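You operate a simulated robot arm through the tools that you are given. There is no shell and no other tool.

You are at the controls of a simulated robot arm. One attempt, no reset.

## Task
Put things in order on the top of the layout table. At the end: the black binder clip from the top of the layout table stands on top of the orange buffer; the brown ferrule stands on top of the black vent block; the red bobbin from the top of the layout table is on the silver thread wax tin; the silver ferrule stands on top of the blue sanding block; whatever was shut is shut again. Leave all else as you found it, and nothing knocked over.

It is judged by the outcome, as a careful person would: the job done as asked, and still so three seconds after it is handed in. It fails if anything else is knocked over, pushed out of place, dropped, spilled or broken.

## Robot
A 6-joint arm with a two-finger parallel gripper, fixed in place. Base frame: the origin is on the floor under the middle of its stand, x ahead of it, y to its left, z up; the work surface is at about z = 0.88. Units: m, degrees, N and s.
With the tool pointing down near the work surface it reaches from about 0.26 to 0.66 m from the base axis. Its first joint turns from -66.0 to 66.0 degrees. Payload 2.9 kg.
Tool frame: the origin (TCP) lies between the finger pads and is the grasp point; the fingertips stand 0.03 m ahead of it; z points along the fingers, y is the line along which they close. Largest opening 0.11 m; finger width 0.02, thickness 0.01; the body of the gripper, 0.048 by 0.112 m, starts 0.055 m behind the TCP.
Orientation is that of the tool frame in the base frame, as a unit quaternion [w, x, y, z]. With the fingers straight down and closing along the base's y, the tool's x points along the base's -x, its y along +y and its z along -z.

## Interface
- The arm moves only by the tool play_rows. Its arguments are lists of equal length, an entry for each row: "translation": the shift along the tool's x, y, z in m, a list of three; "angular": the turn, a rotation vector about the tool's x, y, z in rad, a list of three; "hand": the gripper command, from -1 (shut) to 1 (fully open), values between in proportion. In form: {"translation": [[tx, ty, tz], ...], "angular": [[rx, ry, rz], ...], "hand": [hand, ...]}. A call has 1 to 20 rows; each row shifts and turns the commanded pose from where the row before left it, along the tool's axes as they then stand. A row lasts 0.2 s, in which the tool goes at most 0.05 m and 8.6 degrees; a call with a longer step from one row to the next is refused whole, and so is a gripper value outside its range. A pose out of reach is approached as far as the arm can. The call stops where the force on the tool passes 40 N (or 10 N more than at its start, if that is more) or the arm is blocked; 0.2 s more then pass. Each finger travels about 0.108 m/s and halts on what it meets, pressing with about 26 N; the grip force reading is that of the motor and also rises with nothing between the fingers. The clock runs only during rows and for 0.2 s after the last one: add rows that do not move to give the fingers time. It gives the time, the measured TCP pose, the force on the tool (base axes), the opening and the grip force at its end, in the units of the frame above (readings bear some noise), with the torque about the TCP (base axes, N m) and any sound that the robot's microphone picked up.
- Cameras (640 x 400 px; columns grow to the right, rows downward): "scene" is fixed at [0.0842, 0.4344, 1.3941]; the picture's right is [-0.70, -0.71, 0.00], its down [-0.34, 0.33, -0.88] and it looks along [0.63, -0.62, -0.47] (base axes); focal length 311 px, centre (320, 200). "wrist" rides on the gripper at [0.072, 0.017, -0.103] in the tool frame; the picture's right is [-0.23, 0.97, 0.00], its down [-0.76, -0.18, -0.62] and it looks along [-0.61, -0.14, 0.78] (tool axes); focal length 222 px, centre (320, 200).
- capture(camera): a new picture of that camera. The clock stands still meanwhile.
- measure_at(camera, pixels): for up to 12 pixels [column, row] of the newest picture of that camera ("zoom" is the newest enlarged one), the place [x, y, z] in the base frame of the surface seen there, good to about 0.002 m. The clock stands still meanwhile.
- close_up(camera, box): a new picture of the part [left, top, right, bottom] of that camera's present view, enlarged. The clock stands still meanwhile.
- sign_off(): hands the job in; it is judged then, once.

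Unless the task says otherwise, let go and move clear before handing in.

The tools are called after "Emit:" by a JSON object that holds its "fn" and its "kwargs". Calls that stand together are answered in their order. play_rows: Moves the arm, as the interface text tells. Its arguments: {"type":"object","properties":{"translation":{"type":"array"},"angular":{"type":"array"},"hand":{"type":"array"}},"required":["translation","angular","hand"]} The other tools are called the same way: capture (camera) takes a picture; measure_at (camera, pixels) gives the place of the surface under pixels of a picture; close_up (camera, box) takes an enlarged picture of a part of a camera's view; sign_off () hands the job in.

At the start:

```text
clock: 0.0
eef_pos: [0.3903, -0.1711, 1.1254]
ee_rot: [0.0, -0.001, 1.0, -0.001]
wrist_force: [-0.1, 0.6, 0.5]
moment: [0.0, -0.02, 0.02]
opening: 0.1104
grip_force: 0.1
```

scene: 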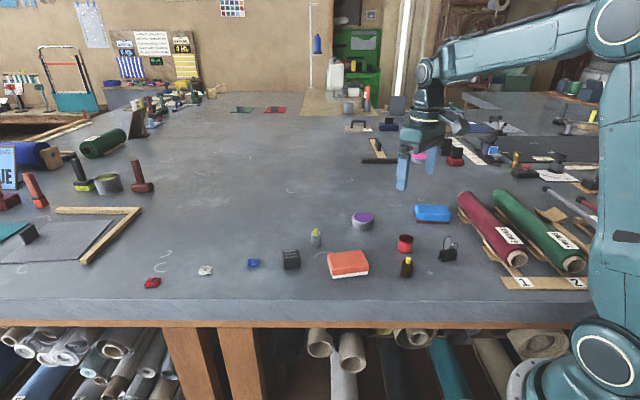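
wrist: 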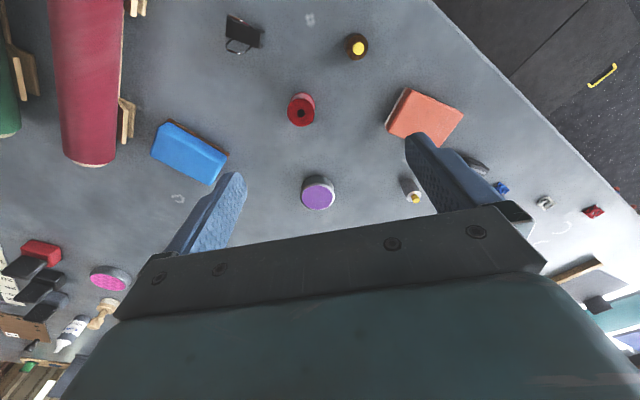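

The scene shows an orange block near (348,264), a blue block (433,213), a red bobbin (405,243), a black clip (448,252), a purple-topped tin (362,221), small ferrule-like things at (316,237) and (406,267), and a black block at (291,259). I'll take enlarged views to identify each.

Emit:
{"fn": "close_up", "kwargs": {"camera": "scene", "box": [230, 190, 480, 300]}}

Emit:
{"fn": "close_up", "kwargs": {"camera": "wrist", "box": [140, 0, 480, 220]}}

Emit:
{"fn": "close_up", "kwargs": {"camera": "scene", "box": [340, 80, 620, 200]}}

Emit:
{"fn": "close_up", "kwargs": {"camera": "scene", "box": [0, 80, 240, 300]}}

```text
2.56 times, centred on (355, 245) of scene
```

zoom: 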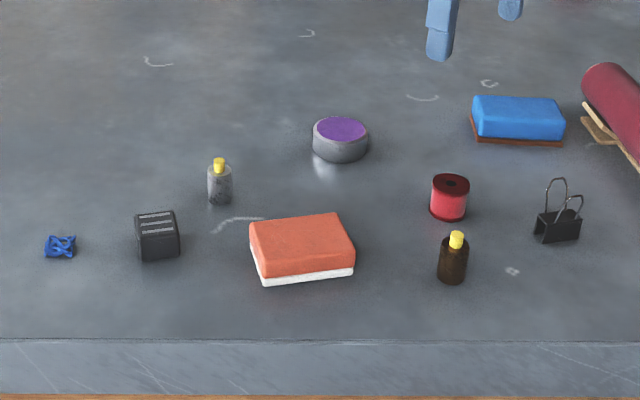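

```text
1.82 times, centred on (310, 110) of wrist
```

zoom: 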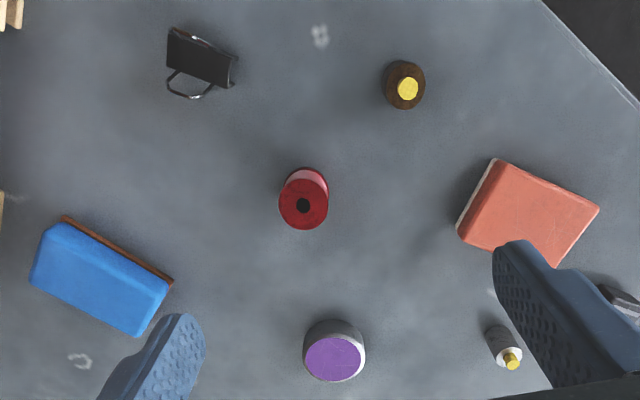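

```text
2.29 times, centred on (480, 140) of scene
```

zoom: 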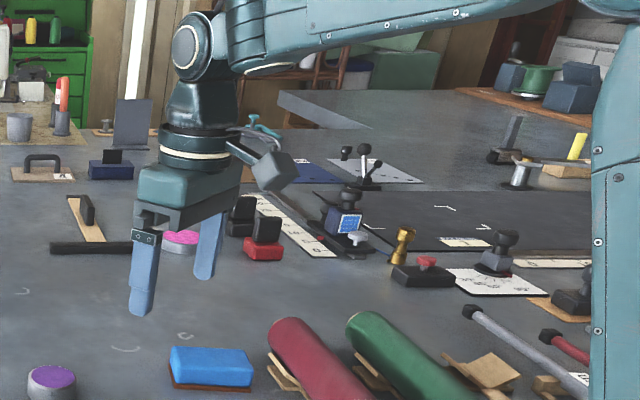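

```text
1.82 times, centred on (120, 190) of scene
```

zoom: 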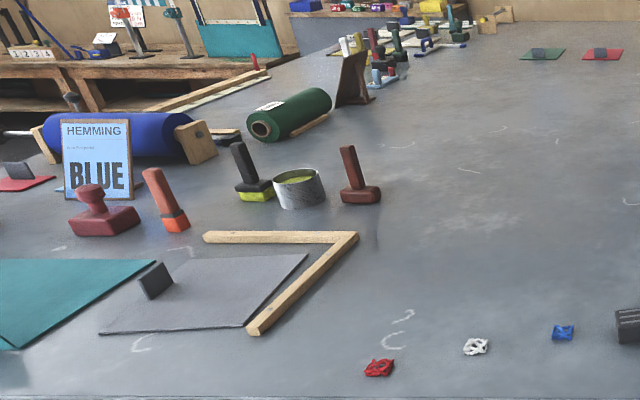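

The close-ups show the bobbin, clip, ferrules and blocks clearly, plus a second, pink-topped tin at about (418,156). I'll take tighter views of the two tins and the small items to make sure which is the silver one.

Emit:
{"fn": "close_up", "kwargs": {"camera": "scene", "box": [335, 195, 395, 240]}}

Emit:
{"fn": "close_up", "kwargs": {"camera": "scene", "box": [395, 135, 475, 185]}}

Emit:
{"fn": "close_up", "kwargs": {"camera": "wrist", "box": [0, 220, 160, 360]}}

Emit:
{"fn": "close_up", "kwargs": {"camera": "scene", "box": [270, 220, 390, 290]}}

Emit:
{"fn": "close_up", "kwargs": {"camera": "scene", "box": [385, 195, 485, 290]}}

```text
8.89 times, centred on (365, 218) of scene
```

zoom: 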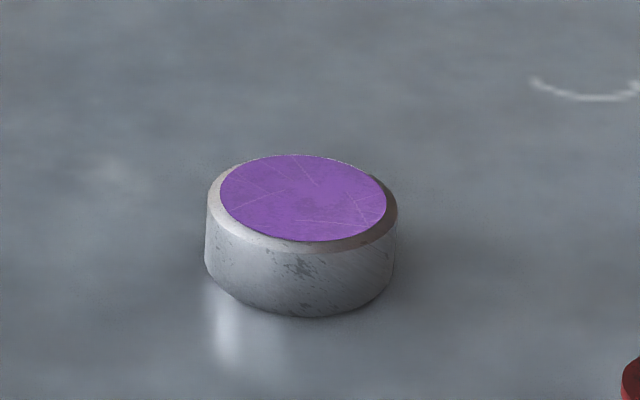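

```text
8.00 times, centred on (435, 160) of scene
```

zoom: 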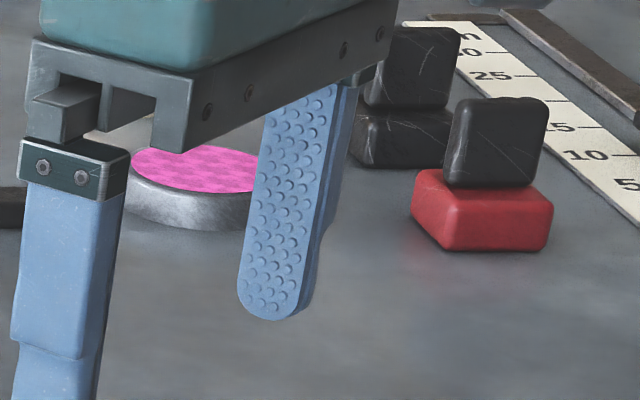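

```text
2.86 times, centred on (80, 290) of wrist
```

zoom: 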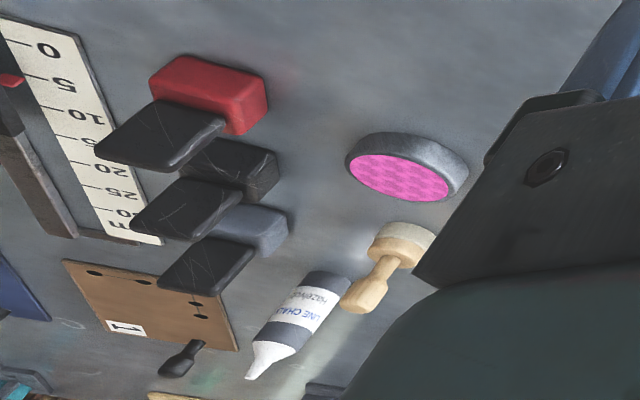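

```text
5.33 times, centred on (330, 255) of scene
```

zoom: 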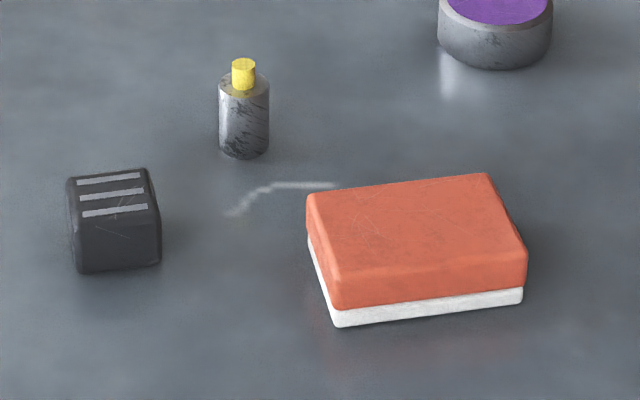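

```text
4.21 times, centred on (435, 242) of scene
```

zoom: 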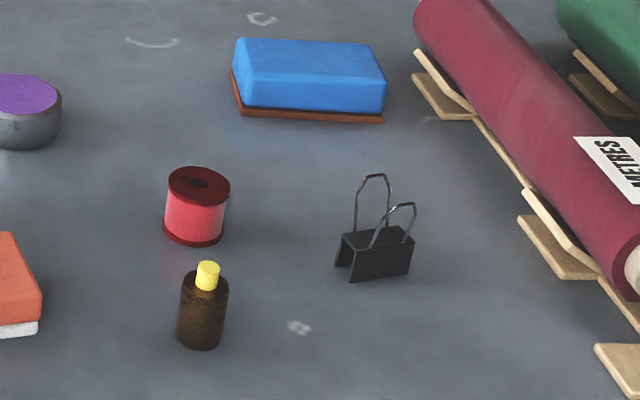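

The purple-topped tin has the silver body and plain wax face, while the pink one has a patterned pad and sits among the background tools, so I take the purple one as the thread wax tin. Next I measure points on the newest zoom: bobbin, brown ferrule, clip and blue block.

Emit:
{"fn": "measure_at", "kwargs": {"camera": "zoom", "pixels": [[198, 170], [180, 186], [226, 186], [198, 200], [193, 240], [207, 268], [200, 345], [184, 300], [220, 300], [240, 42], [360, 45], [380, 82]]}}

Emit:
{"fn": "measure_at", "kwargs": {"camera": "zoom", "pixels": [[246, 100], [240, 116], [382, 120], [343, 238], [357, 228], [412, 238], [352, 252], [350, 280], [408, 272], [338, 264], [376, 177], [402, 206]]}}

```text
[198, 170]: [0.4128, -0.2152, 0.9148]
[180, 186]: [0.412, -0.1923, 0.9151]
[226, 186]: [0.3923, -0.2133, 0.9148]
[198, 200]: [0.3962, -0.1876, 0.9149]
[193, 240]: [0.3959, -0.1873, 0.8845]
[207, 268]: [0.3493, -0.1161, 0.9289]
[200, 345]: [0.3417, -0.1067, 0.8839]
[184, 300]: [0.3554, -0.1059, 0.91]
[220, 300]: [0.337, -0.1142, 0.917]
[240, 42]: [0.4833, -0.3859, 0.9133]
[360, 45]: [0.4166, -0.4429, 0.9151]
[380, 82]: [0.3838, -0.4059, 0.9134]
```

```text
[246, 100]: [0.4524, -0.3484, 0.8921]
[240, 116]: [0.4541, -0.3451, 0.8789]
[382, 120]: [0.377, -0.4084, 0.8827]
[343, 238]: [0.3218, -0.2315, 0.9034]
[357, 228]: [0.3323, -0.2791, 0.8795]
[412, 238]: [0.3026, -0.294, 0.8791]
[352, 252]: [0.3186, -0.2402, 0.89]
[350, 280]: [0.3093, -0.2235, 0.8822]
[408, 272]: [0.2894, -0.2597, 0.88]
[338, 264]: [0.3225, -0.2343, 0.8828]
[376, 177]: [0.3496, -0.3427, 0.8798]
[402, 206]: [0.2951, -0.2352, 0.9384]
```

The bobbin centre is near (0.404,-0.202), the brown ferrule near (0.347,-0.110) and the blue block near (0.433,-0.395). Now I'll measure the remaining items in a zoom of the left half.

Emit:
{"fn": "close_up", "kwargs": {"camera": "scene", "box": [270, 200, 390, 290]}}

```text
4.44 times, centred on (330, 245) of scene
```

zoom: 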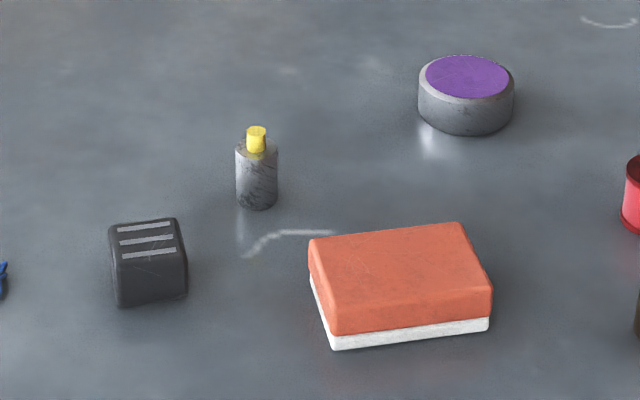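

Emit:
{"fn": "measure_at", "kwargs": {"camera": "zoom", "pixels": [[114, 230], [172, 222], [184, 252], [122, 262], [148, 240], [123, 304], [185, 294], [256, 130], [256, 150], [240, 160], [275, 160], [257, 205]]}}

Emit:
{"fn": "measure_at", "kwargs": {"camera": "zoom", "pixels": [[316, 246], [456, 228], [486, 288], [336, 328], [400, 275], [333, 346], [466, 76], [426, 78], [508, 78], [466, 58], [466, 95], [468, 132]]}}

```text
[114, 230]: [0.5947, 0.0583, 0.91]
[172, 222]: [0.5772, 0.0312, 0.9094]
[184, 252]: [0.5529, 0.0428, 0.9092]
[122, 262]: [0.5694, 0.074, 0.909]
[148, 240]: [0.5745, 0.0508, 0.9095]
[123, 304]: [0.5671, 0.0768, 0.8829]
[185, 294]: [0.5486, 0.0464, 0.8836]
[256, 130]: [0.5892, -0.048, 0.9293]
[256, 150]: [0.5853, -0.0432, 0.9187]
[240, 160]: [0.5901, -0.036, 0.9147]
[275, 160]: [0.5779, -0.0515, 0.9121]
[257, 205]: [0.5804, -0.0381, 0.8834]
```

```text
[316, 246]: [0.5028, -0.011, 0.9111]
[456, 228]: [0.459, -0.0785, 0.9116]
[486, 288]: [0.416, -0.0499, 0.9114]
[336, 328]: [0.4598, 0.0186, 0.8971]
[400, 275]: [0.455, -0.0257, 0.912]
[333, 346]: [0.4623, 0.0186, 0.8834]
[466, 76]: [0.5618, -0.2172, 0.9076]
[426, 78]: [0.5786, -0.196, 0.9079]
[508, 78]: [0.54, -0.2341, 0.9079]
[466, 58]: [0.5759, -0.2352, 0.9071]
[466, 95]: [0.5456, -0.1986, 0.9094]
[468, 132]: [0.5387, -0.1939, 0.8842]
```

Layout so far: vent block about (0.574,0.051), silver ferrule about (0.587,-0.045), buffer about (0.459,-0.030), tin about (0.560,-0.216). Next I use the wrist view, which looks more from above, to refine the clip, brown ferrule and bobbin.

Emit:
{"fn": "close_up", "kwargs": {"camera": "wrist", "box": [210, 0, 390, 130]}}

```text
3.08 times, centred on (300, 65) of wrist
```

zoom: 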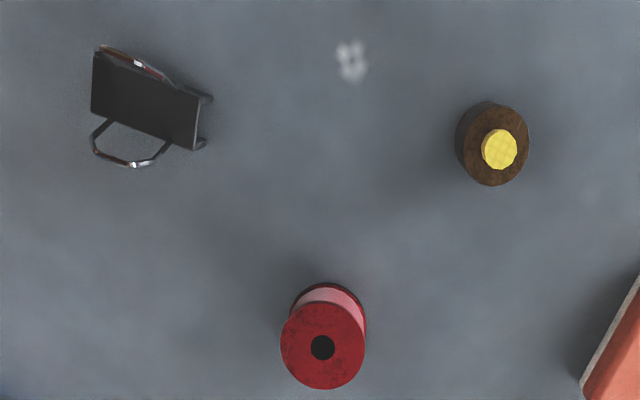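

Emit:
{"fn": "measure_at", "kwargs": {"camera": "zoom", "pixels": [[98, 60], [196, 98], [188, 145], [96, 108], [145, 102], [204, 140], [207, 97], [128, 160], [136, 60], [500, 147], [470, 140], [524, 150]]}}

Emit:
{"fn": "measure_at", "kwargs": {"camera": "zoom", "pixels": [[500, 118], [496, 180], [484, 104], [286, 345], [362, 345], [322, 308], [322, 385], [515, 170], [516, 130], [470, 115], [140, 140], [96, 150]]}}

```text
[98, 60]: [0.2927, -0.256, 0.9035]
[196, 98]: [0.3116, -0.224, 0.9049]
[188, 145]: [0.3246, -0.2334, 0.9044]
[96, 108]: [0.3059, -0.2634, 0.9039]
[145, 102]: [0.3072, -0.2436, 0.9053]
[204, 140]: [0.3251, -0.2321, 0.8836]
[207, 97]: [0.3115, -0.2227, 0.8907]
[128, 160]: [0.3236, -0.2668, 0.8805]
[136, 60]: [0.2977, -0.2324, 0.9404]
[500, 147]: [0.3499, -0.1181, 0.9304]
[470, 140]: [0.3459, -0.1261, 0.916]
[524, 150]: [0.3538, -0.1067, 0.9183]
```

```text
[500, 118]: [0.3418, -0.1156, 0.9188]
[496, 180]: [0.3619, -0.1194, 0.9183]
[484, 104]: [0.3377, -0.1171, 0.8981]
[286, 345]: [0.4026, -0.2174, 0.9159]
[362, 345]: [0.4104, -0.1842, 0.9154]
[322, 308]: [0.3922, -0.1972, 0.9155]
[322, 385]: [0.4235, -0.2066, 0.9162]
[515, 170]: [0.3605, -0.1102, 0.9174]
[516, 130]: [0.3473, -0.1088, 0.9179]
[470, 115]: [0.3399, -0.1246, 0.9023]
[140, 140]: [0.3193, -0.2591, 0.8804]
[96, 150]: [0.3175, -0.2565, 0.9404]
```

The wrist zoom refines the brown ferrule to (0.3505,-0.117) with its cap top at 0.930, the bobbin to (0.406,-0.201), and the clip body to (0.309,-0.244) with its long axis about 59° from x. I'll start with the silver ferrule: move above (0.587,-0.046) at height 1.03 with the fingers partly open and look again.

Emit:
{"fn": "play_rows", "kwargs": {"translation": [[-0.0246, 0.0156, 0.0119], [-0.0246, 0.0156, 0.0119], [-0.0246, 0.0156, 0.0119], [-0.0246, 0.0156, 0.0119], [-0.0246, 0.0156, 0.0119], [-0.0246, 0.0156, 0.0119], [-0.0246, 0.0156, 0.0119], [-0.0246, 0.0156, 0.0119], [0, 0, 0], [0, 0, 0]], "angular": [[0, 0, 0], [0, 0, 0], [0, 0, 0], [0, 0, 0], [0, 0, 0], [0, 0, 0], [0, 0, 0], [0, 0, 0], [0, 0, 0], [0, 0, 0]], "hand": [-0.1, -0.1, -0.1, -0.1, -0.1, -0.1, -0.1, -0.1, -0.1, -0.1]}}

Emit:
{"fn": "capture", "kwargs": {"camera": "wrist"}}

Emit:
{"fn": "capture", "kwargs": {"camera": "scene"}}

```text
clock: 2.2
eef_pos: [0.5864, -0.0447, 1.0325]
ee_rot: [0.001, 0.0, 1.0, 0.001]
wrist_force: [-0.7, -0.3, 0.1]
moment: [0.01, 0.0, -0.02]
opening: 0.0498
grip_force: 0.1
```

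```text
taken
```

wrist: 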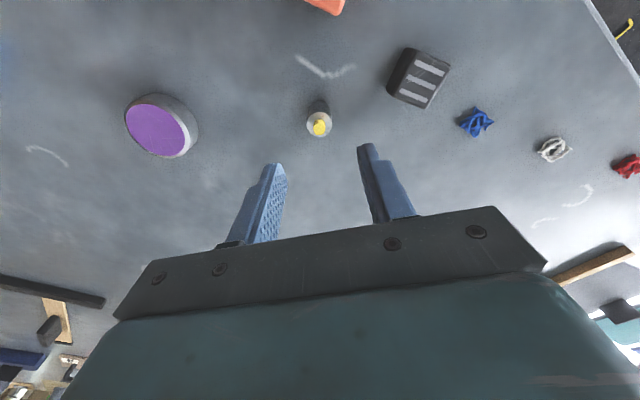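

```text
taken
```

scene: 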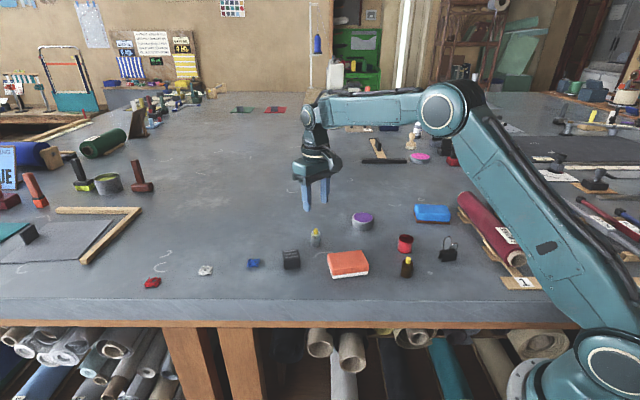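

The arm is above the silver ferrule, whose cap shows at wrist pixel (320,127), with the vent block at (418,80) and the tin at (160,125). I'll zoom in and measure these from close to above.

Emit:
{"fn": "close_up", "kwargs": {"camera": "wrist", "box": [280, 40, 460, 150]}}

```text
3.56 times, centred on (370, 95) of wrist
```

zoom: 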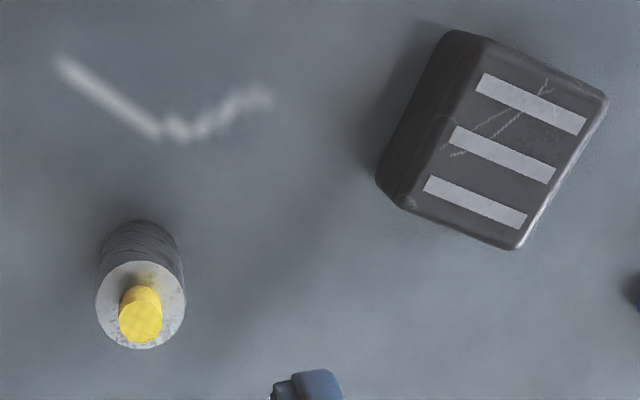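

Emit:
{"fn": "measure_at", "kwargs": {"camera": "zoom", "pixels": [[140, 318], [140, 266], [140, 345], [99, 302], [182, 302], [138, 222], [250, 300], [300, 30]]}}

Emit:
{"fn": "measure_at", "kwargs": {"camera": "zoom", "pixels": [[485, 45], [603, 97], [513, 244], [410, 200], [500, 148], [455, 38], [382, 180], [470, 190], [540, 110]]}}

Emit:
{"fn": "measure_at", "kwargs": {"camera": "wrist", "pixels": [[130, 125], [183, 128], [155, 99], [163, 153], [155, 125], [193, 125]]}}

```text
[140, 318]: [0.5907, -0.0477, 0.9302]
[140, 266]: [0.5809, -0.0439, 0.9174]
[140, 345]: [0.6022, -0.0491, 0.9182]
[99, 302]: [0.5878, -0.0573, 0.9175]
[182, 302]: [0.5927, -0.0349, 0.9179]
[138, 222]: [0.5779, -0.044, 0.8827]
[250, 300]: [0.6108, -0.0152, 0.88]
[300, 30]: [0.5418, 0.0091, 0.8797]
```

```text
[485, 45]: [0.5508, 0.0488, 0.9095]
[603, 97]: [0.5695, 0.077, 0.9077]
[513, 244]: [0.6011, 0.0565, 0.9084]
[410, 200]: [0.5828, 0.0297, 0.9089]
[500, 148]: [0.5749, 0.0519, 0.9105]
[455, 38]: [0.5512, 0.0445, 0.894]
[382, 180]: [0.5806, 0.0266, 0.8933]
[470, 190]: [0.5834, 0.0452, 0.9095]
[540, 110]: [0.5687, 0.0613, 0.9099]
```

```text
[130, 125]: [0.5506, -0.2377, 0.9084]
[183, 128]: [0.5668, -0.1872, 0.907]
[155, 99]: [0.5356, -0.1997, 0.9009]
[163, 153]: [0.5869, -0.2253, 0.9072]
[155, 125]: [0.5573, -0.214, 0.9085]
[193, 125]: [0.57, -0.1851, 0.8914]
```

The silver ferrule's axis is about (0.590,-0.0465), the vent block top centre about (0.575,0.0525,0.9095), and the tin centre about (0.560,-0.215,0.908). I'll make idle rows to gauge the pose-reading noise before descending.

Emit:
{"fn": "play_rows", "kwargs": {"translation": [[0, 0, 0]], "angular": [[0, 0, 0]], "hand": [-0.1]}}

Emit:
{"fn": "play_rows", "kwargs": {"translation": [[0, 0, 0]], "angular": [[0, 0, 0]], "hand": [-0.1]}}

Emit:
{"fn": "play_rows", "kwargs": {"translation": [[0, 0, 0]], "angular": [[0, 0, 0]], "hand": [-0.1]}}

```text
clock: 2.6
eef_pos: [0.5864, -0.0444, 1.0335]
ee_rot: [-0.001, 0.0, 1.0, 0.0]
wrist_force: [1.0, -0.4, 0.3]
moment: [0.01, 0.01, -0.01]
opening: 0.0495
grip_force: 0.0
```

```text
clock: 3.0
eef_pos: [0.5871, -0.0455, 1.0324]
ee_rot: [0.0, -0.001, 1.0, 0.0]
wrist_force: [0.3, -0.2, 0.3]
moment: [0.01, -0.02, 0.01]
opening: 0.0498
grip_force: 0.0
```

```text
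clock: 3.4
eef_pos: [0.5866, -0.044, 1.0316]
ee_rot: [0.0, 0.0, 1.0, 0.0]
wrist_force: [0.6, 0.1, 0.0]
moment: [0.01, 0.02, 0.0]
opening: 0.0494
grip_force: 0.0
```

Readings average (0.5866,-0.0447,1.0325) with under 1 mm of noise. I'll shift to (0.590,-0.0465) and descend to TCP height 0.914, keeping the fingers at 0.05.

Emit:
{"fn": "play_rows", "kwargs": {"translation": [[-0.0034, -0.0018, 0.01], [0, 0, 0.02], [0, 0, 0.02], [0, 0, 0.02], [0, 0, 0.02], [0, 0, 0.0145], [0, 0, 0.014], [0, 0, 0], [0, 0, 0]], "angular": [[0, 0, 0], [0, 0, 0], [0, 0, 0], [0, 0, 0], [0, 0, 0], [0, 0, 0], [0, 0, 0], [0, 0, 0], [0, 0, 0]], "hand": [-0.1, -0.1, -0.1, -0.1, -0.1, -0.1, -0.1, -0.1, -0.1]}}

Emit:
{"fn": "capture", "kwargs": {"camera": "wrist"}}

Emit:
{"fn": "close_up", "kwargs": {"camera": "scene", "box": [270, 200, 390, 290]}}

```text
clock: 5.4
eef_pos: [0.5918, -0.0479, 0.9123]
ee_rot: [0.001, 0.0, 1.0, 0.0]
wrist_force: [0.2, -0.7, 0.8]
moment: [0.01, -0.02, 0.01]
opening: 0.0496
grip_force: 0.0
```

```text
taken
```

wrist: 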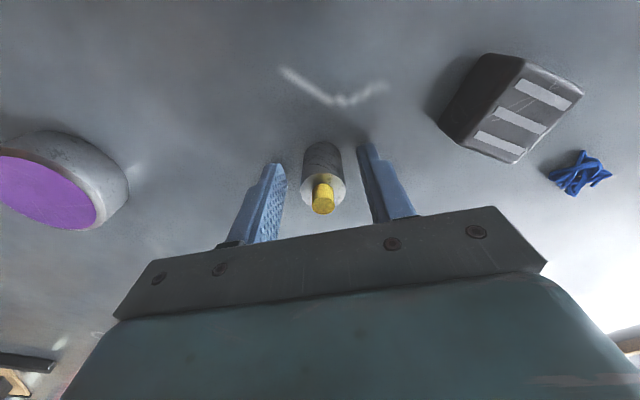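

```text
4.44 times, centred on (330, 245) of scene
```

zoom: 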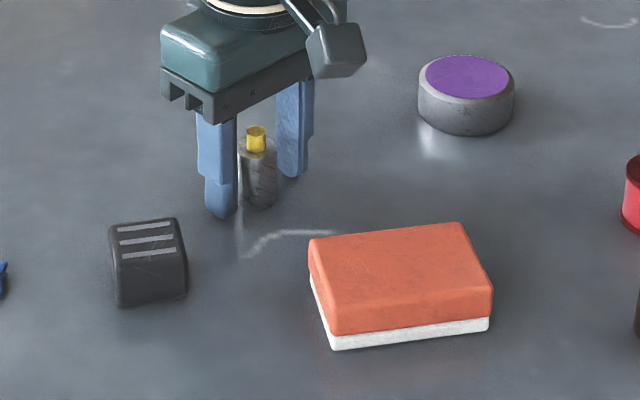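

The ferrule sits between the fingers at wrist (323,170) and in the scene zoom at (257,170), clear of neighbours. I'll close the gripper and hold still to let it settle.

Emit:
{"fn": "play_rows", "kwargs": {"translation": [[0, 0, 0], [0, 0, 0], [0, 0, 0], [0, 0, 0]], "angular": [[0, 0, 0], [0, 0, 0], [0, 0, 0], [0, 0, 0]], "hand": [-0.4, -0.6, -1, -1]}}

Emit:
{"fn": "capture", "kwargs": {"camera": "wrist"}}

```text
clock: 6.4
eef_pos: [0.5916, -0.0482, 0.9124]
ee_rot: [-0.001, 0.0, 1.0, 0.0]
wrist_force: [-0.8, 0.8, 1.0]
moment: [0.01, 0.02, -0.02]
opening: 0.0243
grip_force: 26.2
```

```text
taken
```

wrist: 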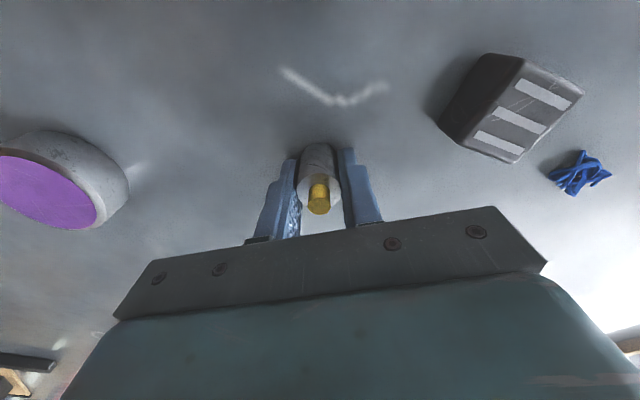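

Grip is firm: opening 0.0243 at 26 N with TCP height 0.9124. I'll lift 0.1 m, then measure the ferrule in hand and look at the blue block.

Emit:
{"fn": "play_rows", "kwargs": {"translation": [[0, 0, -0.005], [0, 0, -0.015], [0, 0, -0.02], [0, 0, -0.03], [0, 0, -0.03], [0, 0, 0], [0, 0, 0]], "angular": [[0, 0, 0], [0, 0, 0], [0, 0, 0], [0, 0, 0], [0, 0, 0], [0, 0, 0], [0, 0, 0]], "hand": [-1, -1, -1, -1, -1, -1, -1]}}

Emit:
{"fn": "close_up", "kwargs": {"camera": "wrist", "box": [240, 120, 400, 240]}}

Emit:
{"fn": "close_up", "kwargs": {"camera": "scene", "box": [250, 120, 400, 290]}}

```text
clock: 8.0
eef_pos: [0.5901, -0.0474, 1.012]
ee_rot: [-0.001, 0.0, 1.0, 0.0]
wrist_force: [-0.9, -0.1, -1.4]
moment: [0.0, 0.02, 0.0]
opening: 0.0104
grip_force: 25.9
```

```text
3.33 times, centred on (320, 180) of wrist
```

zoom: 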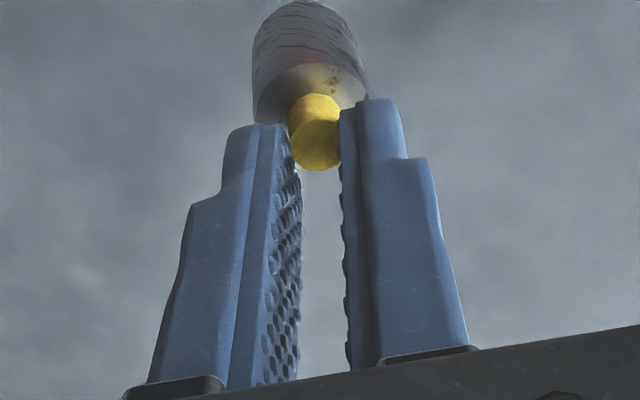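

```text
2.35 times, centred on (325, 205) of scene
```

zoom: 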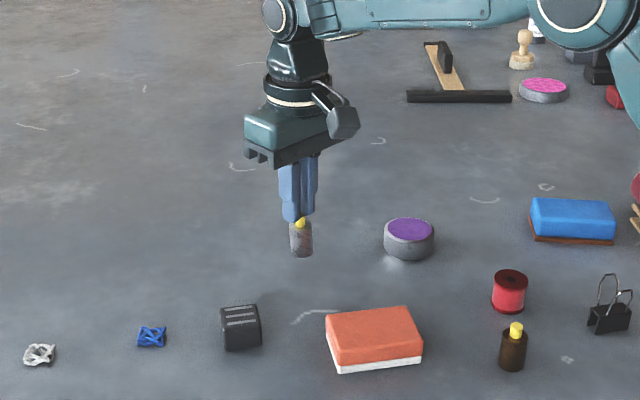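

The opening fell to 0.0104 during the lift, and the wrist zoom shows the body has slid below the fingertips so only the yellow cap (315,135 in that zoom) is held. Before moving, I'll measure how the ferrule hangs.

Emit:
{"fn": "close_up", "kwargs": {"camera": "scene", "box": [295, 185, 345, 235]}}

```text
8.00 times, centred on (320, 210) of scene
```

zoom: 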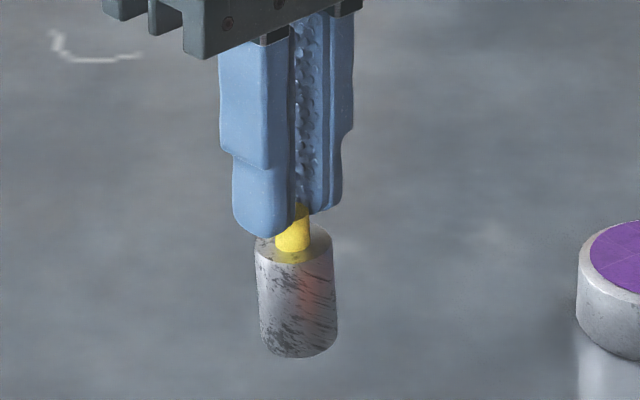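

Emit:
{"fn": "measure_at", "kwargs": {"camera": "zoom", "pixels": [[292, 230], [292, 248], [262, 245], [330, 235], [298, 262], [300, 355], [264, 345], [336, 338], [264, 225], [318, 205]]}}

```text
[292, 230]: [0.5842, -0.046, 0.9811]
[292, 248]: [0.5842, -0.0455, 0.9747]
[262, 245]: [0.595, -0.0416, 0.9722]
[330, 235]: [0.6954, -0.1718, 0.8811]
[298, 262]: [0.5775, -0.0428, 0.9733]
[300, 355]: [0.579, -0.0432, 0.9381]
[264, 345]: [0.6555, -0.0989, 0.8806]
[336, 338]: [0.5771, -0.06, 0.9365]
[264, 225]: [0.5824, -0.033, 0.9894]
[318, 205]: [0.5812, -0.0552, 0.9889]
```

The ferrule hangs by the top ~5 mm of its cap, with its bottom at about 0.937 and the shoulder at 0.973. The safest move is to lower it gently onto the spot it came from, then re-grip it properly by the cap.

Emit:
{"fn": "play_rows", "kwargs": {"translation": [[0, 0, 0.003], [0, 0, 0.007], [0, 0, 0.008], [0, 0, 0.008], [0, 0, 0.008], [0, 0, 0.008], [0, 0, 0.006], [0, 0, 0.003], [0, 0, 0.0]], "angular": [[0, 0, 0], [0, 0, 0], [0, 0, 0], [0, 0, 0], [0, 0, 0], [0, 0, 0], [0, 0, 0], [0, 0, 0], [0, 0, 0]], "hand": [-1, -1, -1, -1, -1, -1, -1, -1, -1]}}

Emit:
{"fn": "close_up", "kwargs": {"camera": "scene", "box": [285, 200, 345, 260]}}

```text
clock: 10.0
eef_pos: [0.5901, -0.048, 0.9606]
ee_rot: [0.0, 0.0, 1.0, 0.0]
wrist_force: [-0.3, 0.2, -0.6]
moment: [0.01, 0.0, 0.0]
opening: 0.0102
grip_force: 25.9
```

```text
6.67 times, centred on (315, 230) of scene
```

zoom: 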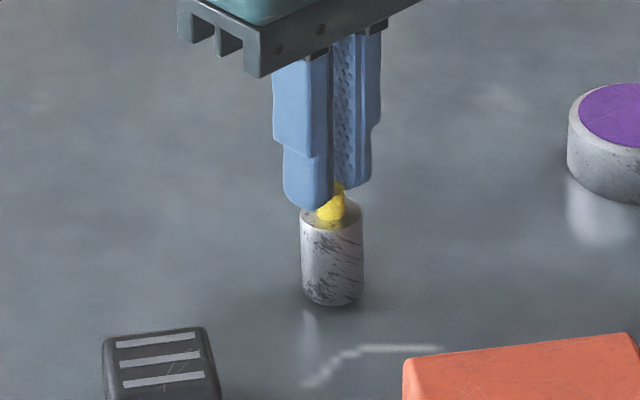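

Emit:
{"fn": "measure_at", "kwargs": {"camera": "zoom", "pixels": [[333, 298], [310, 292], [358, 290], [333, 230], [306, 222], [358, 210], [330, 210]]}}

```text
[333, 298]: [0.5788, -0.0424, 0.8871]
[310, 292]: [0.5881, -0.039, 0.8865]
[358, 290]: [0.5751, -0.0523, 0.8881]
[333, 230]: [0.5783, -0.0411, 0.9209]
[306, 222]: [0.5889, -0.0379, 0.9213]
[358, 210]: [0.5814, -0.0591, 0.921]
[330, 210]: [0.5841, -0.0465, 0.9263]
```

The shoulder is at about 0.921 versus 0.918 when standing, so roughly 3 mm remain. I'll lower in 1 mm steps and watch the force.

Emit:
{"fn": "play_rows", "kwargs": {"translation": [[0, 0, 0.001], [0, 0, 0.001], [0, 0, 0.001], [0, 0, 0.0005], [0, 0, 0]], "angular": [[0, 0, 0], [0, 0, 0], [0, 0, 0], [0, 0, 0], [0, 0, 0]], "hand": [-1, -1, -1, -1, -1]}}

Emit:
{"fn": "close_up", "kwargs": {"camera": "scene", "box": [285, 200, 345, 260]}}

```text
clock: 11.2
eef_pos: [0.5909, -0.0472, 0.9582]
ee_rot: [0.001, 0.0, 1.0, 0.0]
wrist_force: [-0.2, 0.4, -0.7]
moment: [0.02, 0.01, -0.02]
opening: 0.0103
grip_force: 26.3
```

```text
6.67 times, centred on (315, 230) of scene
```

zoom: 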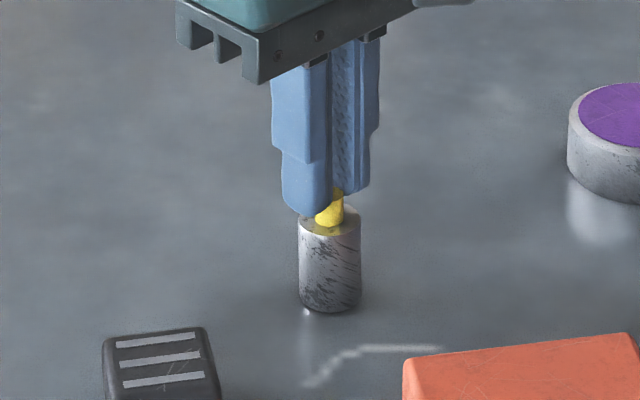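

Emit:
{"fn": "measure_at", "kwargs": {"camera": "zoom", "pixels": [[330, 304], [307, 298], [356, 296], [330, 238], [306, 232], [356, 220], [330, 312], [330, 220]]}}

```text
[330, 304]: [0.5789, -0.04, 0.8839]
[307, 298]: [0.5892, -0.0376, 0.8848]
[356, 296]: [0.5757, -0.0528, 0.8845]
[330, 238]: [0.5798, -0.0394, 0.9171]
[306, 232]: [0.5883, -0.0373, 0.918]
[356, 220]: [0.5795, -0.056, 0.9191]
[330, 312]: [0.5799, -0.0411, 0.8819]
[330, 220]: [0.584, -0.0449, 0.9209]
```

The shoulder reads about 0.918, so the bottom is at or within a millimetre of the table. A few more half-millimetre steps should confirm contact.

Emit:
{"fn": "play_rows", "kwargs": {"translation": [[0, 0, 0.0005], [0, 0, 0.0005], [0, 0, 0]], "angular": [[0, 0, 0], [0, 0, 0], [0, 0, 0]], "hand": [-1, -1, -1]}}

```text
clock: 12.0
eef_pos: [0.5901, -0.0472, 0.9554]
ee_rot: [0.0, 0.0, 1.0, 0.0]
wrist_force: [0.6, 0.6, 1.2]
moment: [0.0, -0.02, -0.02]
opening: 0.0101
grip_force: 25.8
```

Contact is confirmed, with the vertical force rising from -0.7 to +1.2 N. I'll open the fingers gently and check that the ferrule stands upright.

Emit:
{"fn": "play_rows", "kwargs": {"translation": [[0, 0, 0], [0, 0, 0], [0, 0, 0], [0, 0, 0]], "angular": [[0, 0, 0], [0, 0, 0], [0, 0, 0], [0, 0, 0]], "hand": [-0.78, -0.7, -0.5, -0.4]}}

Emit:
{"fn": "close_up", "kwargs": {"camera": "scene", "box": [285, 200, 345, 260]}}

Emit:
{"fn": "close_up", "kwargs": {"camera": "wrist", "box": [240, 120, 400, 240]}}

```text
clock: 13.0
eef_pos: [0.5918, -0.0477, 0.9579]
ee_rot: [0.0, 0.001, 1.0, 0.0]
wrist_force: [-0.3, -0.3, 0.3]
moment: [-0.02, -0.01, 0.02]
opening: 0.0331
grip_force: 0.1
```

```text
6.67 times, centred on (315, 230) of scene
```

zoom: 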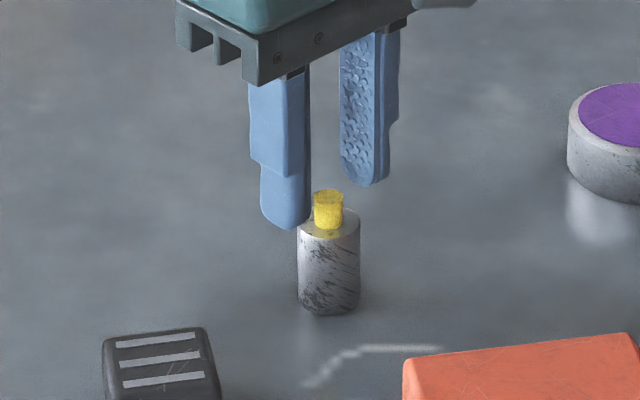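

```text
3.33 times, centred on (320, 180) of wrist
```

zoom: 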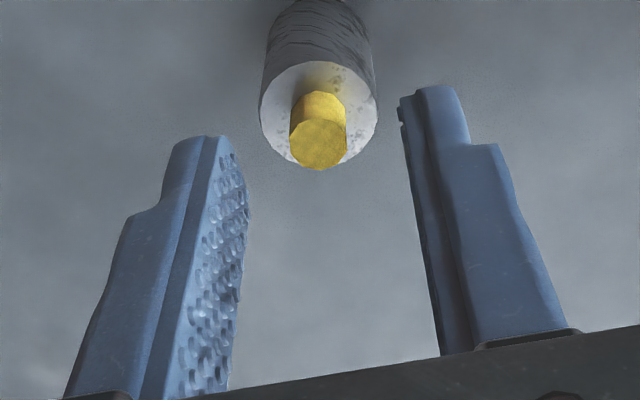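

The ferrule stands upright with the cap exposed. I'll measure the cap and shoulder to check centring before gripping the cap.

Emit:
{"fn": "measure_at", "kwargs": {"camera": "zoom", "pixels": [[318, 146], [300, 146], [338, 146], [318, 166], [318, 128], [265, 110], [374, 110], [310, 66], [318, 110], [205, 140], [430, 90]]}}

```text
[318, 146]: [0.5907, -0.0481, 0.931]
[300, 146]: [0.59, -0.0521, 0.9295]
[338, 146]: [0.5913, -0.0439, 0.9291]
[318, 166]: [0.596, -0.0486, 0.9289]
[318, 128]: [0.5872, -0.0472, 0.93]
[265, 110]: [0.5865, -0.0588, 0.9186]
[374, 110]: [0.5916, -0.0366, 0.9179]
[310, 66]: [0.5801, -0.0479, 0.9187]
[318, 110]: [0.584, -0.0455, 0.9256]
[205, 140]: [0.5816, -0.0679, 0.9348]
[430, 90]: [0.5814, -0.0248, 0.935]
```

The cap centre (0.591,-0.048) matches the TCP within a millimetre. I'll lower so the tips sit just above the shoulder (tips ~0.920), close on the full height of the cap, and lift just 5 mm to test.

Emit:
{"fn": "play_rows", "kwargs": {"translation": [[0, 0, 0.004], [0, 0, 0.003], [0, 0, 0], [0, 0, 0], [0, 0, 0], [0, 0, 0], [0, 0, -0.001], [0, 0, -0.002], [0, 0, -0.002], [0, 0, 0], [0, 0, 0]], "angular": [[0, 0, 0], [0, 0, 0], [0, 0, 0], [0, 0, 0], [0, 0, 0], [0, 0, 0], [0, 0, 0], [0, 0, 0], [0, 0, 0], [0, 0, 0], [0, 0, 0]], "hand": [-0.4, -0.4, -0.4, -0.6, -0.75, -1, -1, -1, -1, -1, -1]}}

Emit:
{"fn": "close_up", "kwargs": {"camera": "scene", "box": [285, 200, 345, 260]}}

```text
clock: 15.4
eef_pos: [0.5918, -0.0485, 0.9564]
ee_rot: [0.0, 0.001, 1.0, 0.0]
wrist_force: [0.5, 0.1, 0.6]
moment: [0.03, -0.02, 0.03]
opening: 0.0099
grip_force: 26.4
```

```text
6.67 times, centred on (315, 230) of scene
```

zoom: 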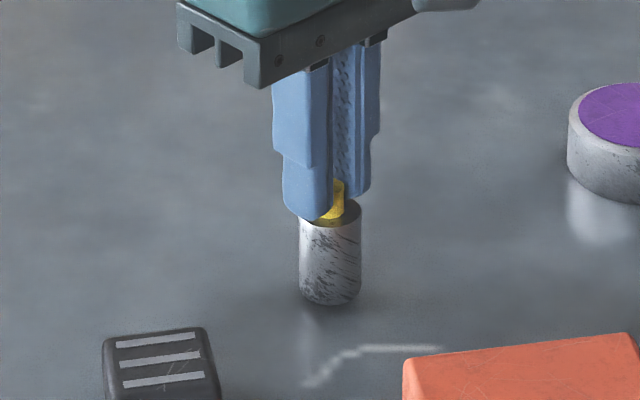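

Emit:
{"fn": "measure_at", "kwargs": {"camera": "zoom", "pixels": [[330, 298], [307, 292], [356, 290], [330, 230], [306, 224], [356, 212], [304, 205], [310, 218], [352, 198]]}}

Emit:
{"fn": "play_rows", "kwargs": {"translation": [[0, 0, 0], [0, 0, 0], [0, 0, 0]], "angular": [[0, 0, 0], [0, 0, 0], [0, 0, 0]], "hand": [-1, -1, -1]}}

Emit:
{"fn": "close_up", "kwargs": {"camera": "scene", "box": [285, 200, 345, 260]}}

```text
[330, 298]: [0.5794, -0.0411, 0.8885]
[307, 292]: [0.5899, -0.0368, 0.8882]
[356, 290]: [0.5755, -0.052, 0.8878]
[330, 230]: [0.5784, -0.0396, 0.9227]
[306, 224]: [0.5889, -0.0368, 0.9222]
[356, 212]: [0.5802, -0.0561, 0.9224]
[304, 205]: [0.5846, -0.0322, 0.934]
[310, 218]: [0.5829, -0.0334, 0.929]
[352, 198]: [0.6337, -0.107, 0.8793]
```

```text
clock: 16.2
eef_pos: [0.592, -0.0479, 0.9549]
ee_rot: [-0.001, 0.0, 1.0, 0.0]
wrist_force: [-0.6, 0.3, -0.2]
moment: [0.02, 0.02, 0.01]
opening: 0.0103
grip_force: 25.9
```

```text
6.67 times, centred on (315, 230) of scene
```

zoom: 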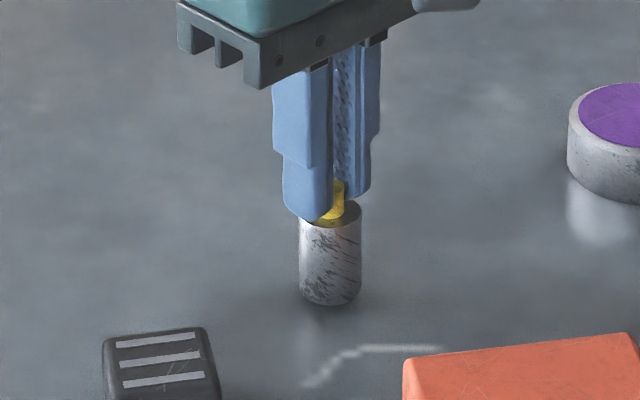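

There's no slip over 0.8 s and the ferrule holds steady by the cap. I'll lift it slowly to about 1.03 and also measure the crimson roll's extents so the path to the blue block stays clear.

Emit:
{"fn": "play_rows", "kwargs": {"translation": [[0, 0, -0.003], [0, 0, -0.006], [0, 0, -0.01], [0, 0, -0.01], [0, 0, -0.01], [0, 0, -0.01], [0, 0, -0.01], [0, 0, -0.01], [0, 0, -0.005], [0, 0, 0], [0, 0, 0]], "angular": [[0, 0, 0], [0, 0, 0], [0, 0, 0], [0, 0, 0], [0, 0, 0], [0, 0, 0], [0, 0, 0], [0, 0, 0], [0, 0, 0], [0, 0, 0], [0, 0, 0]], "hand": [-1, -1, -1, -1, -1, -1, -1, -1, -1, -1, -1]}}

Emit:
{"fn": "measure_at", "kwargs": {"camera": "scene", "pixels": [[462, 195], [468, 192], [480, 210], [500, 228], [515, 245], [515, 262], [418, 210], [448, 210], [449, 218], [418, 220]]}}

Emit:
{"fn": "close_up", "kwargs": {"camera": "scene", "box": [275, 150, 365, 240]}}

```text
clock: 18.6
eef_pos: [0.5912, -0.0478, 1.0286]
ee_rot: [0.0, 0.0, 1.0, 0.0]
wrist_force: [-0.3, 0.3, -1.1]
moment: [-0.02, 0.03, -0.01]
opening: 0.01
grip_force: 25.9
```

```text
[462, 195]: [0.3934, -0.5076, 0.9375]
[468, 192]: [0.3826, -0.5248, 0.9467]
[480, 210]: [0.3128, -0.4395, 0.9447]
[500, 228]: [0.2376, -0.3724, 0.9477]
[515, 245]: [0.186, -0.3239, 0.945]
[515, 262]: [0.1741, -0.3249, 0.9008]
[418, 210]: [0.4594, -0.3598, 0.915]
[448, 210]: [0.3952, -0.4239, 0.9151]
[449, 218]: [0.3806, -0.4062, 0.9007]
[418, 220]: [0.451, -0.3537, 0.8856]
```

```text
4.44 times, centred on (320, 195) of scene
```

zoom: 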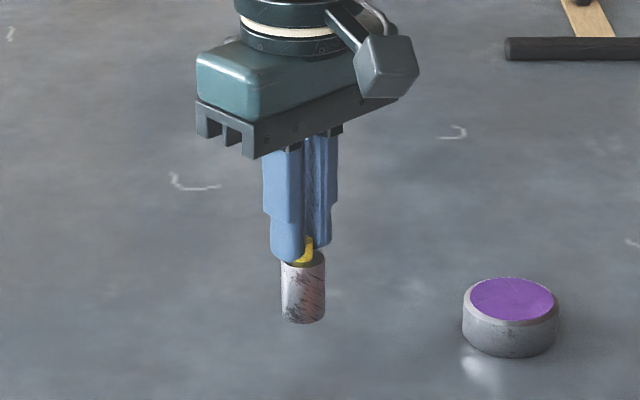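

The ferrule is held steadily at the cap with the opening at 0.0100. The crimson roll stays over 0.12 m from the blue block, so I'll translate at height 1.03 to above the block at (0.434,-0.396).

Emit:
{"fn": "play_rows", "kwargs": {"translation": [[0.00476, -0.01054, 0], [0.00714, -0.01582, 0], [0.00952, -0.02109, 0], [0.00952, -0.02109, 0], [0.00952, -0.02109, 0], [0.00952, -0.02109, 0], [0.00952, -0.02109, 0], [0.00952, -0.02109, 0], [0.00952, -0.02109, 0], [0.00952, -0.02109, 0], [0.00952, -0.02109, 0], [0.00952, -0.02109, 0], [0.00952, -0.02109, 0], [0.00952, -0.02109, 0], [0.00952, -0.02109, 0], [0.00952, -0.02109, 0], [0.00714, -0.01582, 0], [0.00476, -0.01054, 0], [0, 0, 0], [0, 0, 0]], "angular": [[0, 0, 0], [0, 0, 0], [0, 0, 0], [0, 0, 0], [0, 0, 0], [0, 0, 0], [0, 0, 0], [0, 0, 0], [0, 0, 0], [0, 0, 0], [0, 0, 0], [0, 0, 0], [0, 0, 0], [0, 0, 0], [0, 0, 0], [0, 0, 0], [0, 0, 0], [0, 0, 0], [0, 0, 0], [0, 0, 0]], "hand": [-1, -1, -1, -1, -1, -1, -1, -1, -1, -1, -1, -1, -1, -1, -1, -1, -1, -1, -1, -1]}}

Emit:
{"fn": "capture", "kwargs": {"camera": "wrist"}}

Emit:
{"fn": "capture", "kwargs": {"camera": "scene"}}

```text
clock: 22.8
eef_pos: [0.433, -0.3952, 1.0268]
ee_rot: [0.0, 0.0, 1.0, 0.0]
wrist_force: [-0.3, -1.1, 0.5]
moment: [0.01, 0.02, 0.03]
opening: 0.0104
grip_force: 26.1
```

```text
taken
```

wrist: 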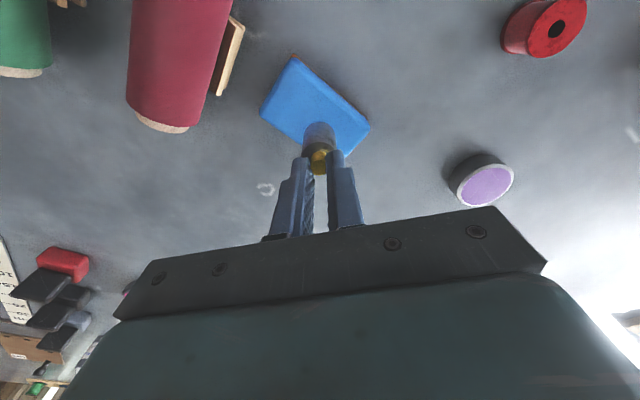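

```text
taken
```

scene: 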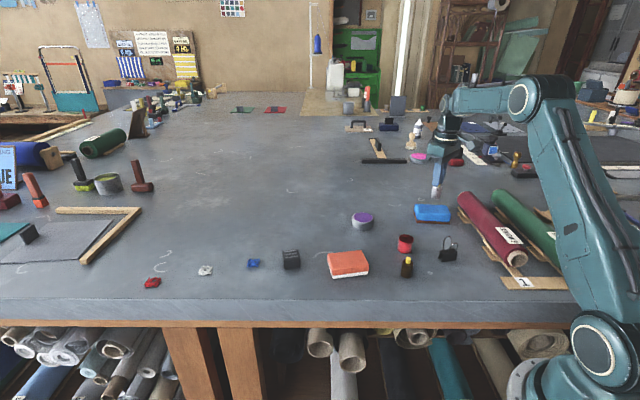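

Emit:
{"fn": "close_up", "kwargs": {"camera": "wrist", "box": [240, 40, 400, 180]}}

Emit:
{"fn": "measure_at", "kwargs": {"camera": "wrist", "pixels": [[295, 62], [263, 112], [367, 126], [345, 150], [300, 100], [330, 110], [340, 130], [290, 120], [298, 140]]}}

Emit:
{"fn": "close_up", "kwargs": {"camera": "scene", "box": [395, 160, 475, 230]}}

```text
2.86 times, centred on (320, 110) of wrist
```

zoom: 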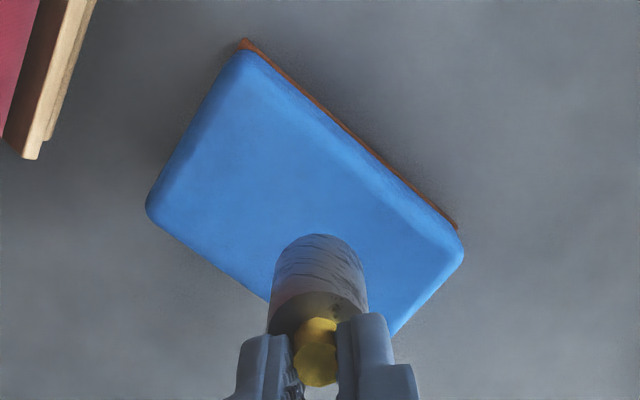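

```text
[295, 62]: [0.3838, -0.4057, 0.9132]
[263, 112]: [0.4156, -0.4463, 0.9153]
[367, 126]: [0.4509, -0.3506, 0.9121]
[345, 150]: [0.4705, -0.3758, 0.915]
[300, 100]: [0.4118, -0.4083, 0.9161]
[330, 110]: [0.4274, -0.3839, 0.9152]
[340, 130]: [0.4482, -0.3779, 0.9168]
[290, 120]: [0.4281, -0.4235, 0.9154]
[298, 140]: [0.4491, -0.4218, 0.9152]
```

```text
5.71 times, centred on (435, 195) of scene
```

zoom: 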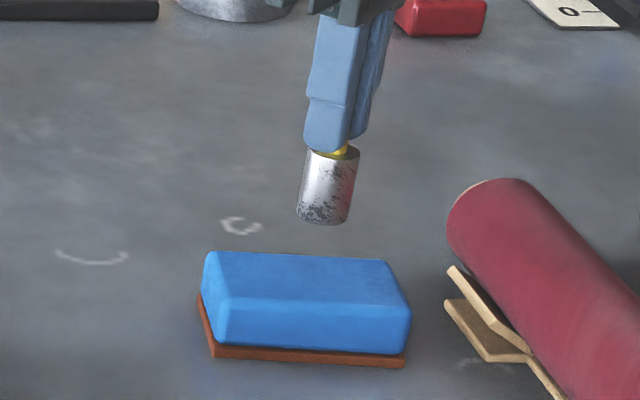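

The block's top centre is about (0.433,-0.397,0.9153), directly beneath the ferrule. I'll lower 38 mm, then check the gap.

Emit:
{"fn": "play_rows", "kwargs": {"translation": [[0, -0.001, 0.004], [0, 0, 0.008], [0, 0, 0.008], [0, 0, 0.008], [0, 0, 0.006], [0, 0, 0.004], [0, 0, 0], [0, 0, 0]], "angular": [[0, 0, 0], [0, 0, 0], [0, 0, 0], [0, 0, 0], [0, 0, 0], [0, 0, 0], [0, 0, 0], [0, 0, 0]], "hand": [-1, -1, -1, -1, -1, -1, -1, -1]}}

Emit:
{"fn": "close_up", "kwargs": {"camera": "scene", "box": [405, 175, 465, 235]}}

```text
clock: 24.6
eef_pos: [0.4321, -0.3967, 0.9903]
ee_rot: [0.0, 0.0, 1.0, 0.0]
wrist_force: [-0.5, 0.6, 0.0]
moment: [0.03, -0.03, -0.03]
opening: 0.0102
grip_force: 25.8
```

```text
6.67 times, centred on (435, 205) of scene
```

zoom: 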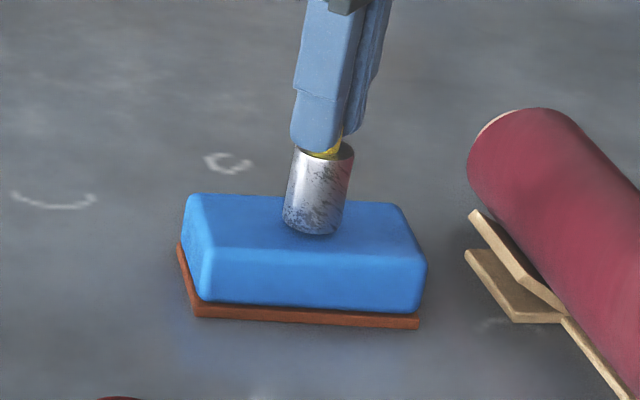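

Emit:
{"fn": "measure_at", "kwargs": {"camera": "zoom", "pixels": [[310, 230], [288, 222], [336, 228], [320, 160], [297, 155], [350, 160], [250, 225], [370, 230], [310, 240]]}}

Emit:
{"fn": "play_rows", "kwargs": {"translation": [[0, 0, 0.001], [0, 0, 0.001], [0, 0, 0.001], [0, 0, 0]], "angular": [[0, 0, 0], [0, 0, 0], [0, 0, 0], [0, 0, 0]], "hand": [-1, -1, -1, -1]}}

```text
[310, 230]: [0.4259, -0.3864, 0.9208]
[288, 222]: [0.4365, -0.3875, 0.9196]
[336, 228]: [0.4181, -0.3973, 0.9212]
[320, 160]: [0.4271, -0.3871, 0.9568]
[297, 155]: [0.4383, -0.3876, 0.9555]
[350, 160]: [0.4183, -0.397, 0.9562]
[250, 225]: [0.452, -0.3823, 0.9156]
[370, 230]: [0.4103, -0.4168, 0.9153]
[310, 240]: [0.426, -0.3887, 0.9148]
```

```text
clock: 25.6
eef_pos: [0.4343, -0.397, 0.9867]
ee_rot: [0.0, 0.001, 1.0, -0.001]
wrist_force: [-0.2, -0.2, -0.6]
moment: [-0.01, -0.01, 0.0]
opening: 0.0102
grip_force: 26.2
```

Contact has not registered yet (force -0.6 N), with an estimated gap under 1 mm. I'll continue in half-millimetre steps.

Emit:
{"fn": "play_rows", "kwargs": {"translation": [[0, 0, 0.0005], [0, 0, 0]], "angular": [[0, 0, 0], [0, 0, 0]], "hand": [-1, -1]}}

Emit:
{"fn": "play_rows", "kwargs": {"translation": [[0, 0, 0.0005], [0, 0, 0]], "angular": [[0, 0, 0], [0, 0, 0]], "hand": [-1, -1]}}

Emit:
{"fn": "close_up", "kwargs": {"camera": "scene", "box": [405, 175, 465, 235]}}

```text
clock: 26.2
eef_pos: [0.4323, -0.3963, 0.9875]
ee_rot: [0.001, 0.0, 1.0, 0.0]
wrist_force: [-1.0, 0.1, 0.1]
moment: [0.06, -0.04, 0.04]
opening: 0.01
grip_force: 25.6
```

```text
clock: 26.8
eef_pos: [0.4341, -0.3971, 0.9865]
ee_rot: [0.0, 0.0, 1.0, 0.0]
wrist_force: [-0.2, 0.6, 2.7]
moment: [0.05, 0.0, -0.02]
opening: 0.0105
grip_force: 26.6
```

```text
6.67 times, centred on (435, 205) of scene
```

zoom: 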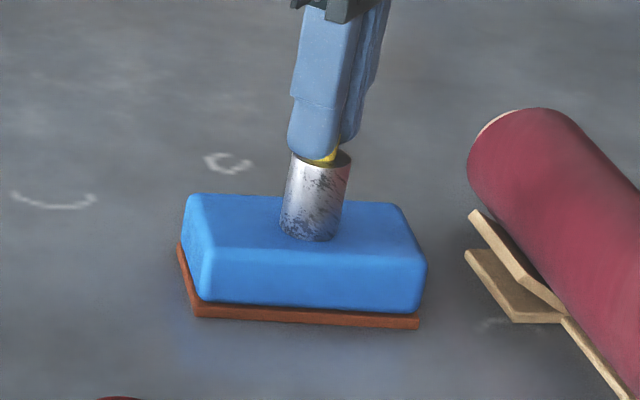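

The force rose to 2.7 N, so the ferrule's base is on the block. I'll open gently, then rise straight up.

Emit:
{"fn": "play_rows", "kwargs": {"translation": [[0, 0, 0], [0, 0, 0], [0, 0, 0], [0, 0, 0], [0, 0, 0], [0, 0, -0.005], [0, 0, -0.01], [0, 0, -0.02], [0, 0, -0.03], [0, 0, 0]], "angular": [[0, 0, 0], [0, 0, 0], [0, 0, 0], [0, 0, 0], [0, 0, 0], [0, 0, 0], [0, 0, 0], [0, 0, 0], [0, 0, 0], [0, 0, 0]], "hand": [-0.8, -0.76, -0.65, -0.5, -0.5, -0.5, -0.5, -0.5, -0.5, -0.5]}}

Emit:
{"fn": "close_up", "kwargs": {"camera": "scene", "box": [395, 160, 475, 235]}}

Emit:
{"fn": "capture", "kwargs": {"camera": "wrist"}}

```text
clock: 29.0
eef_pos: [0.4327, -0.3973, 1.0533]
ee_rot: [-0.001, 0.001, 1.0, 0.0]
wrist_force: [0.4, 0.1, -0.1]
moment: [0.02, 0.01, -0.04]
opening: 0.0277
grip_force: 0.1
```

```text
5.33 times, centred on (435, 198) of scene
```

zoom: 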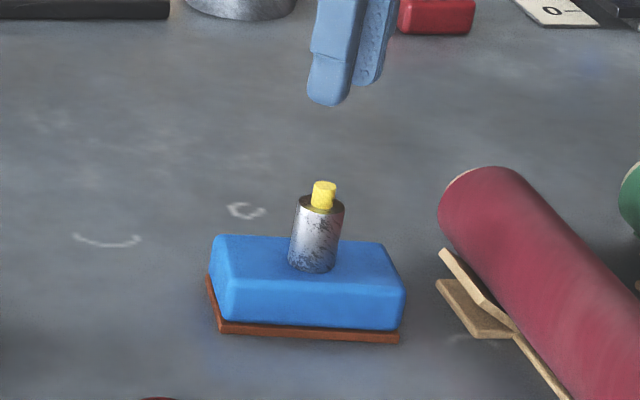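

```text
taken
```

wrist: 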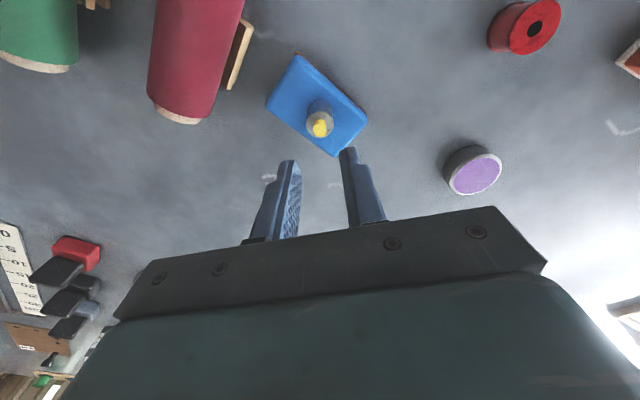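

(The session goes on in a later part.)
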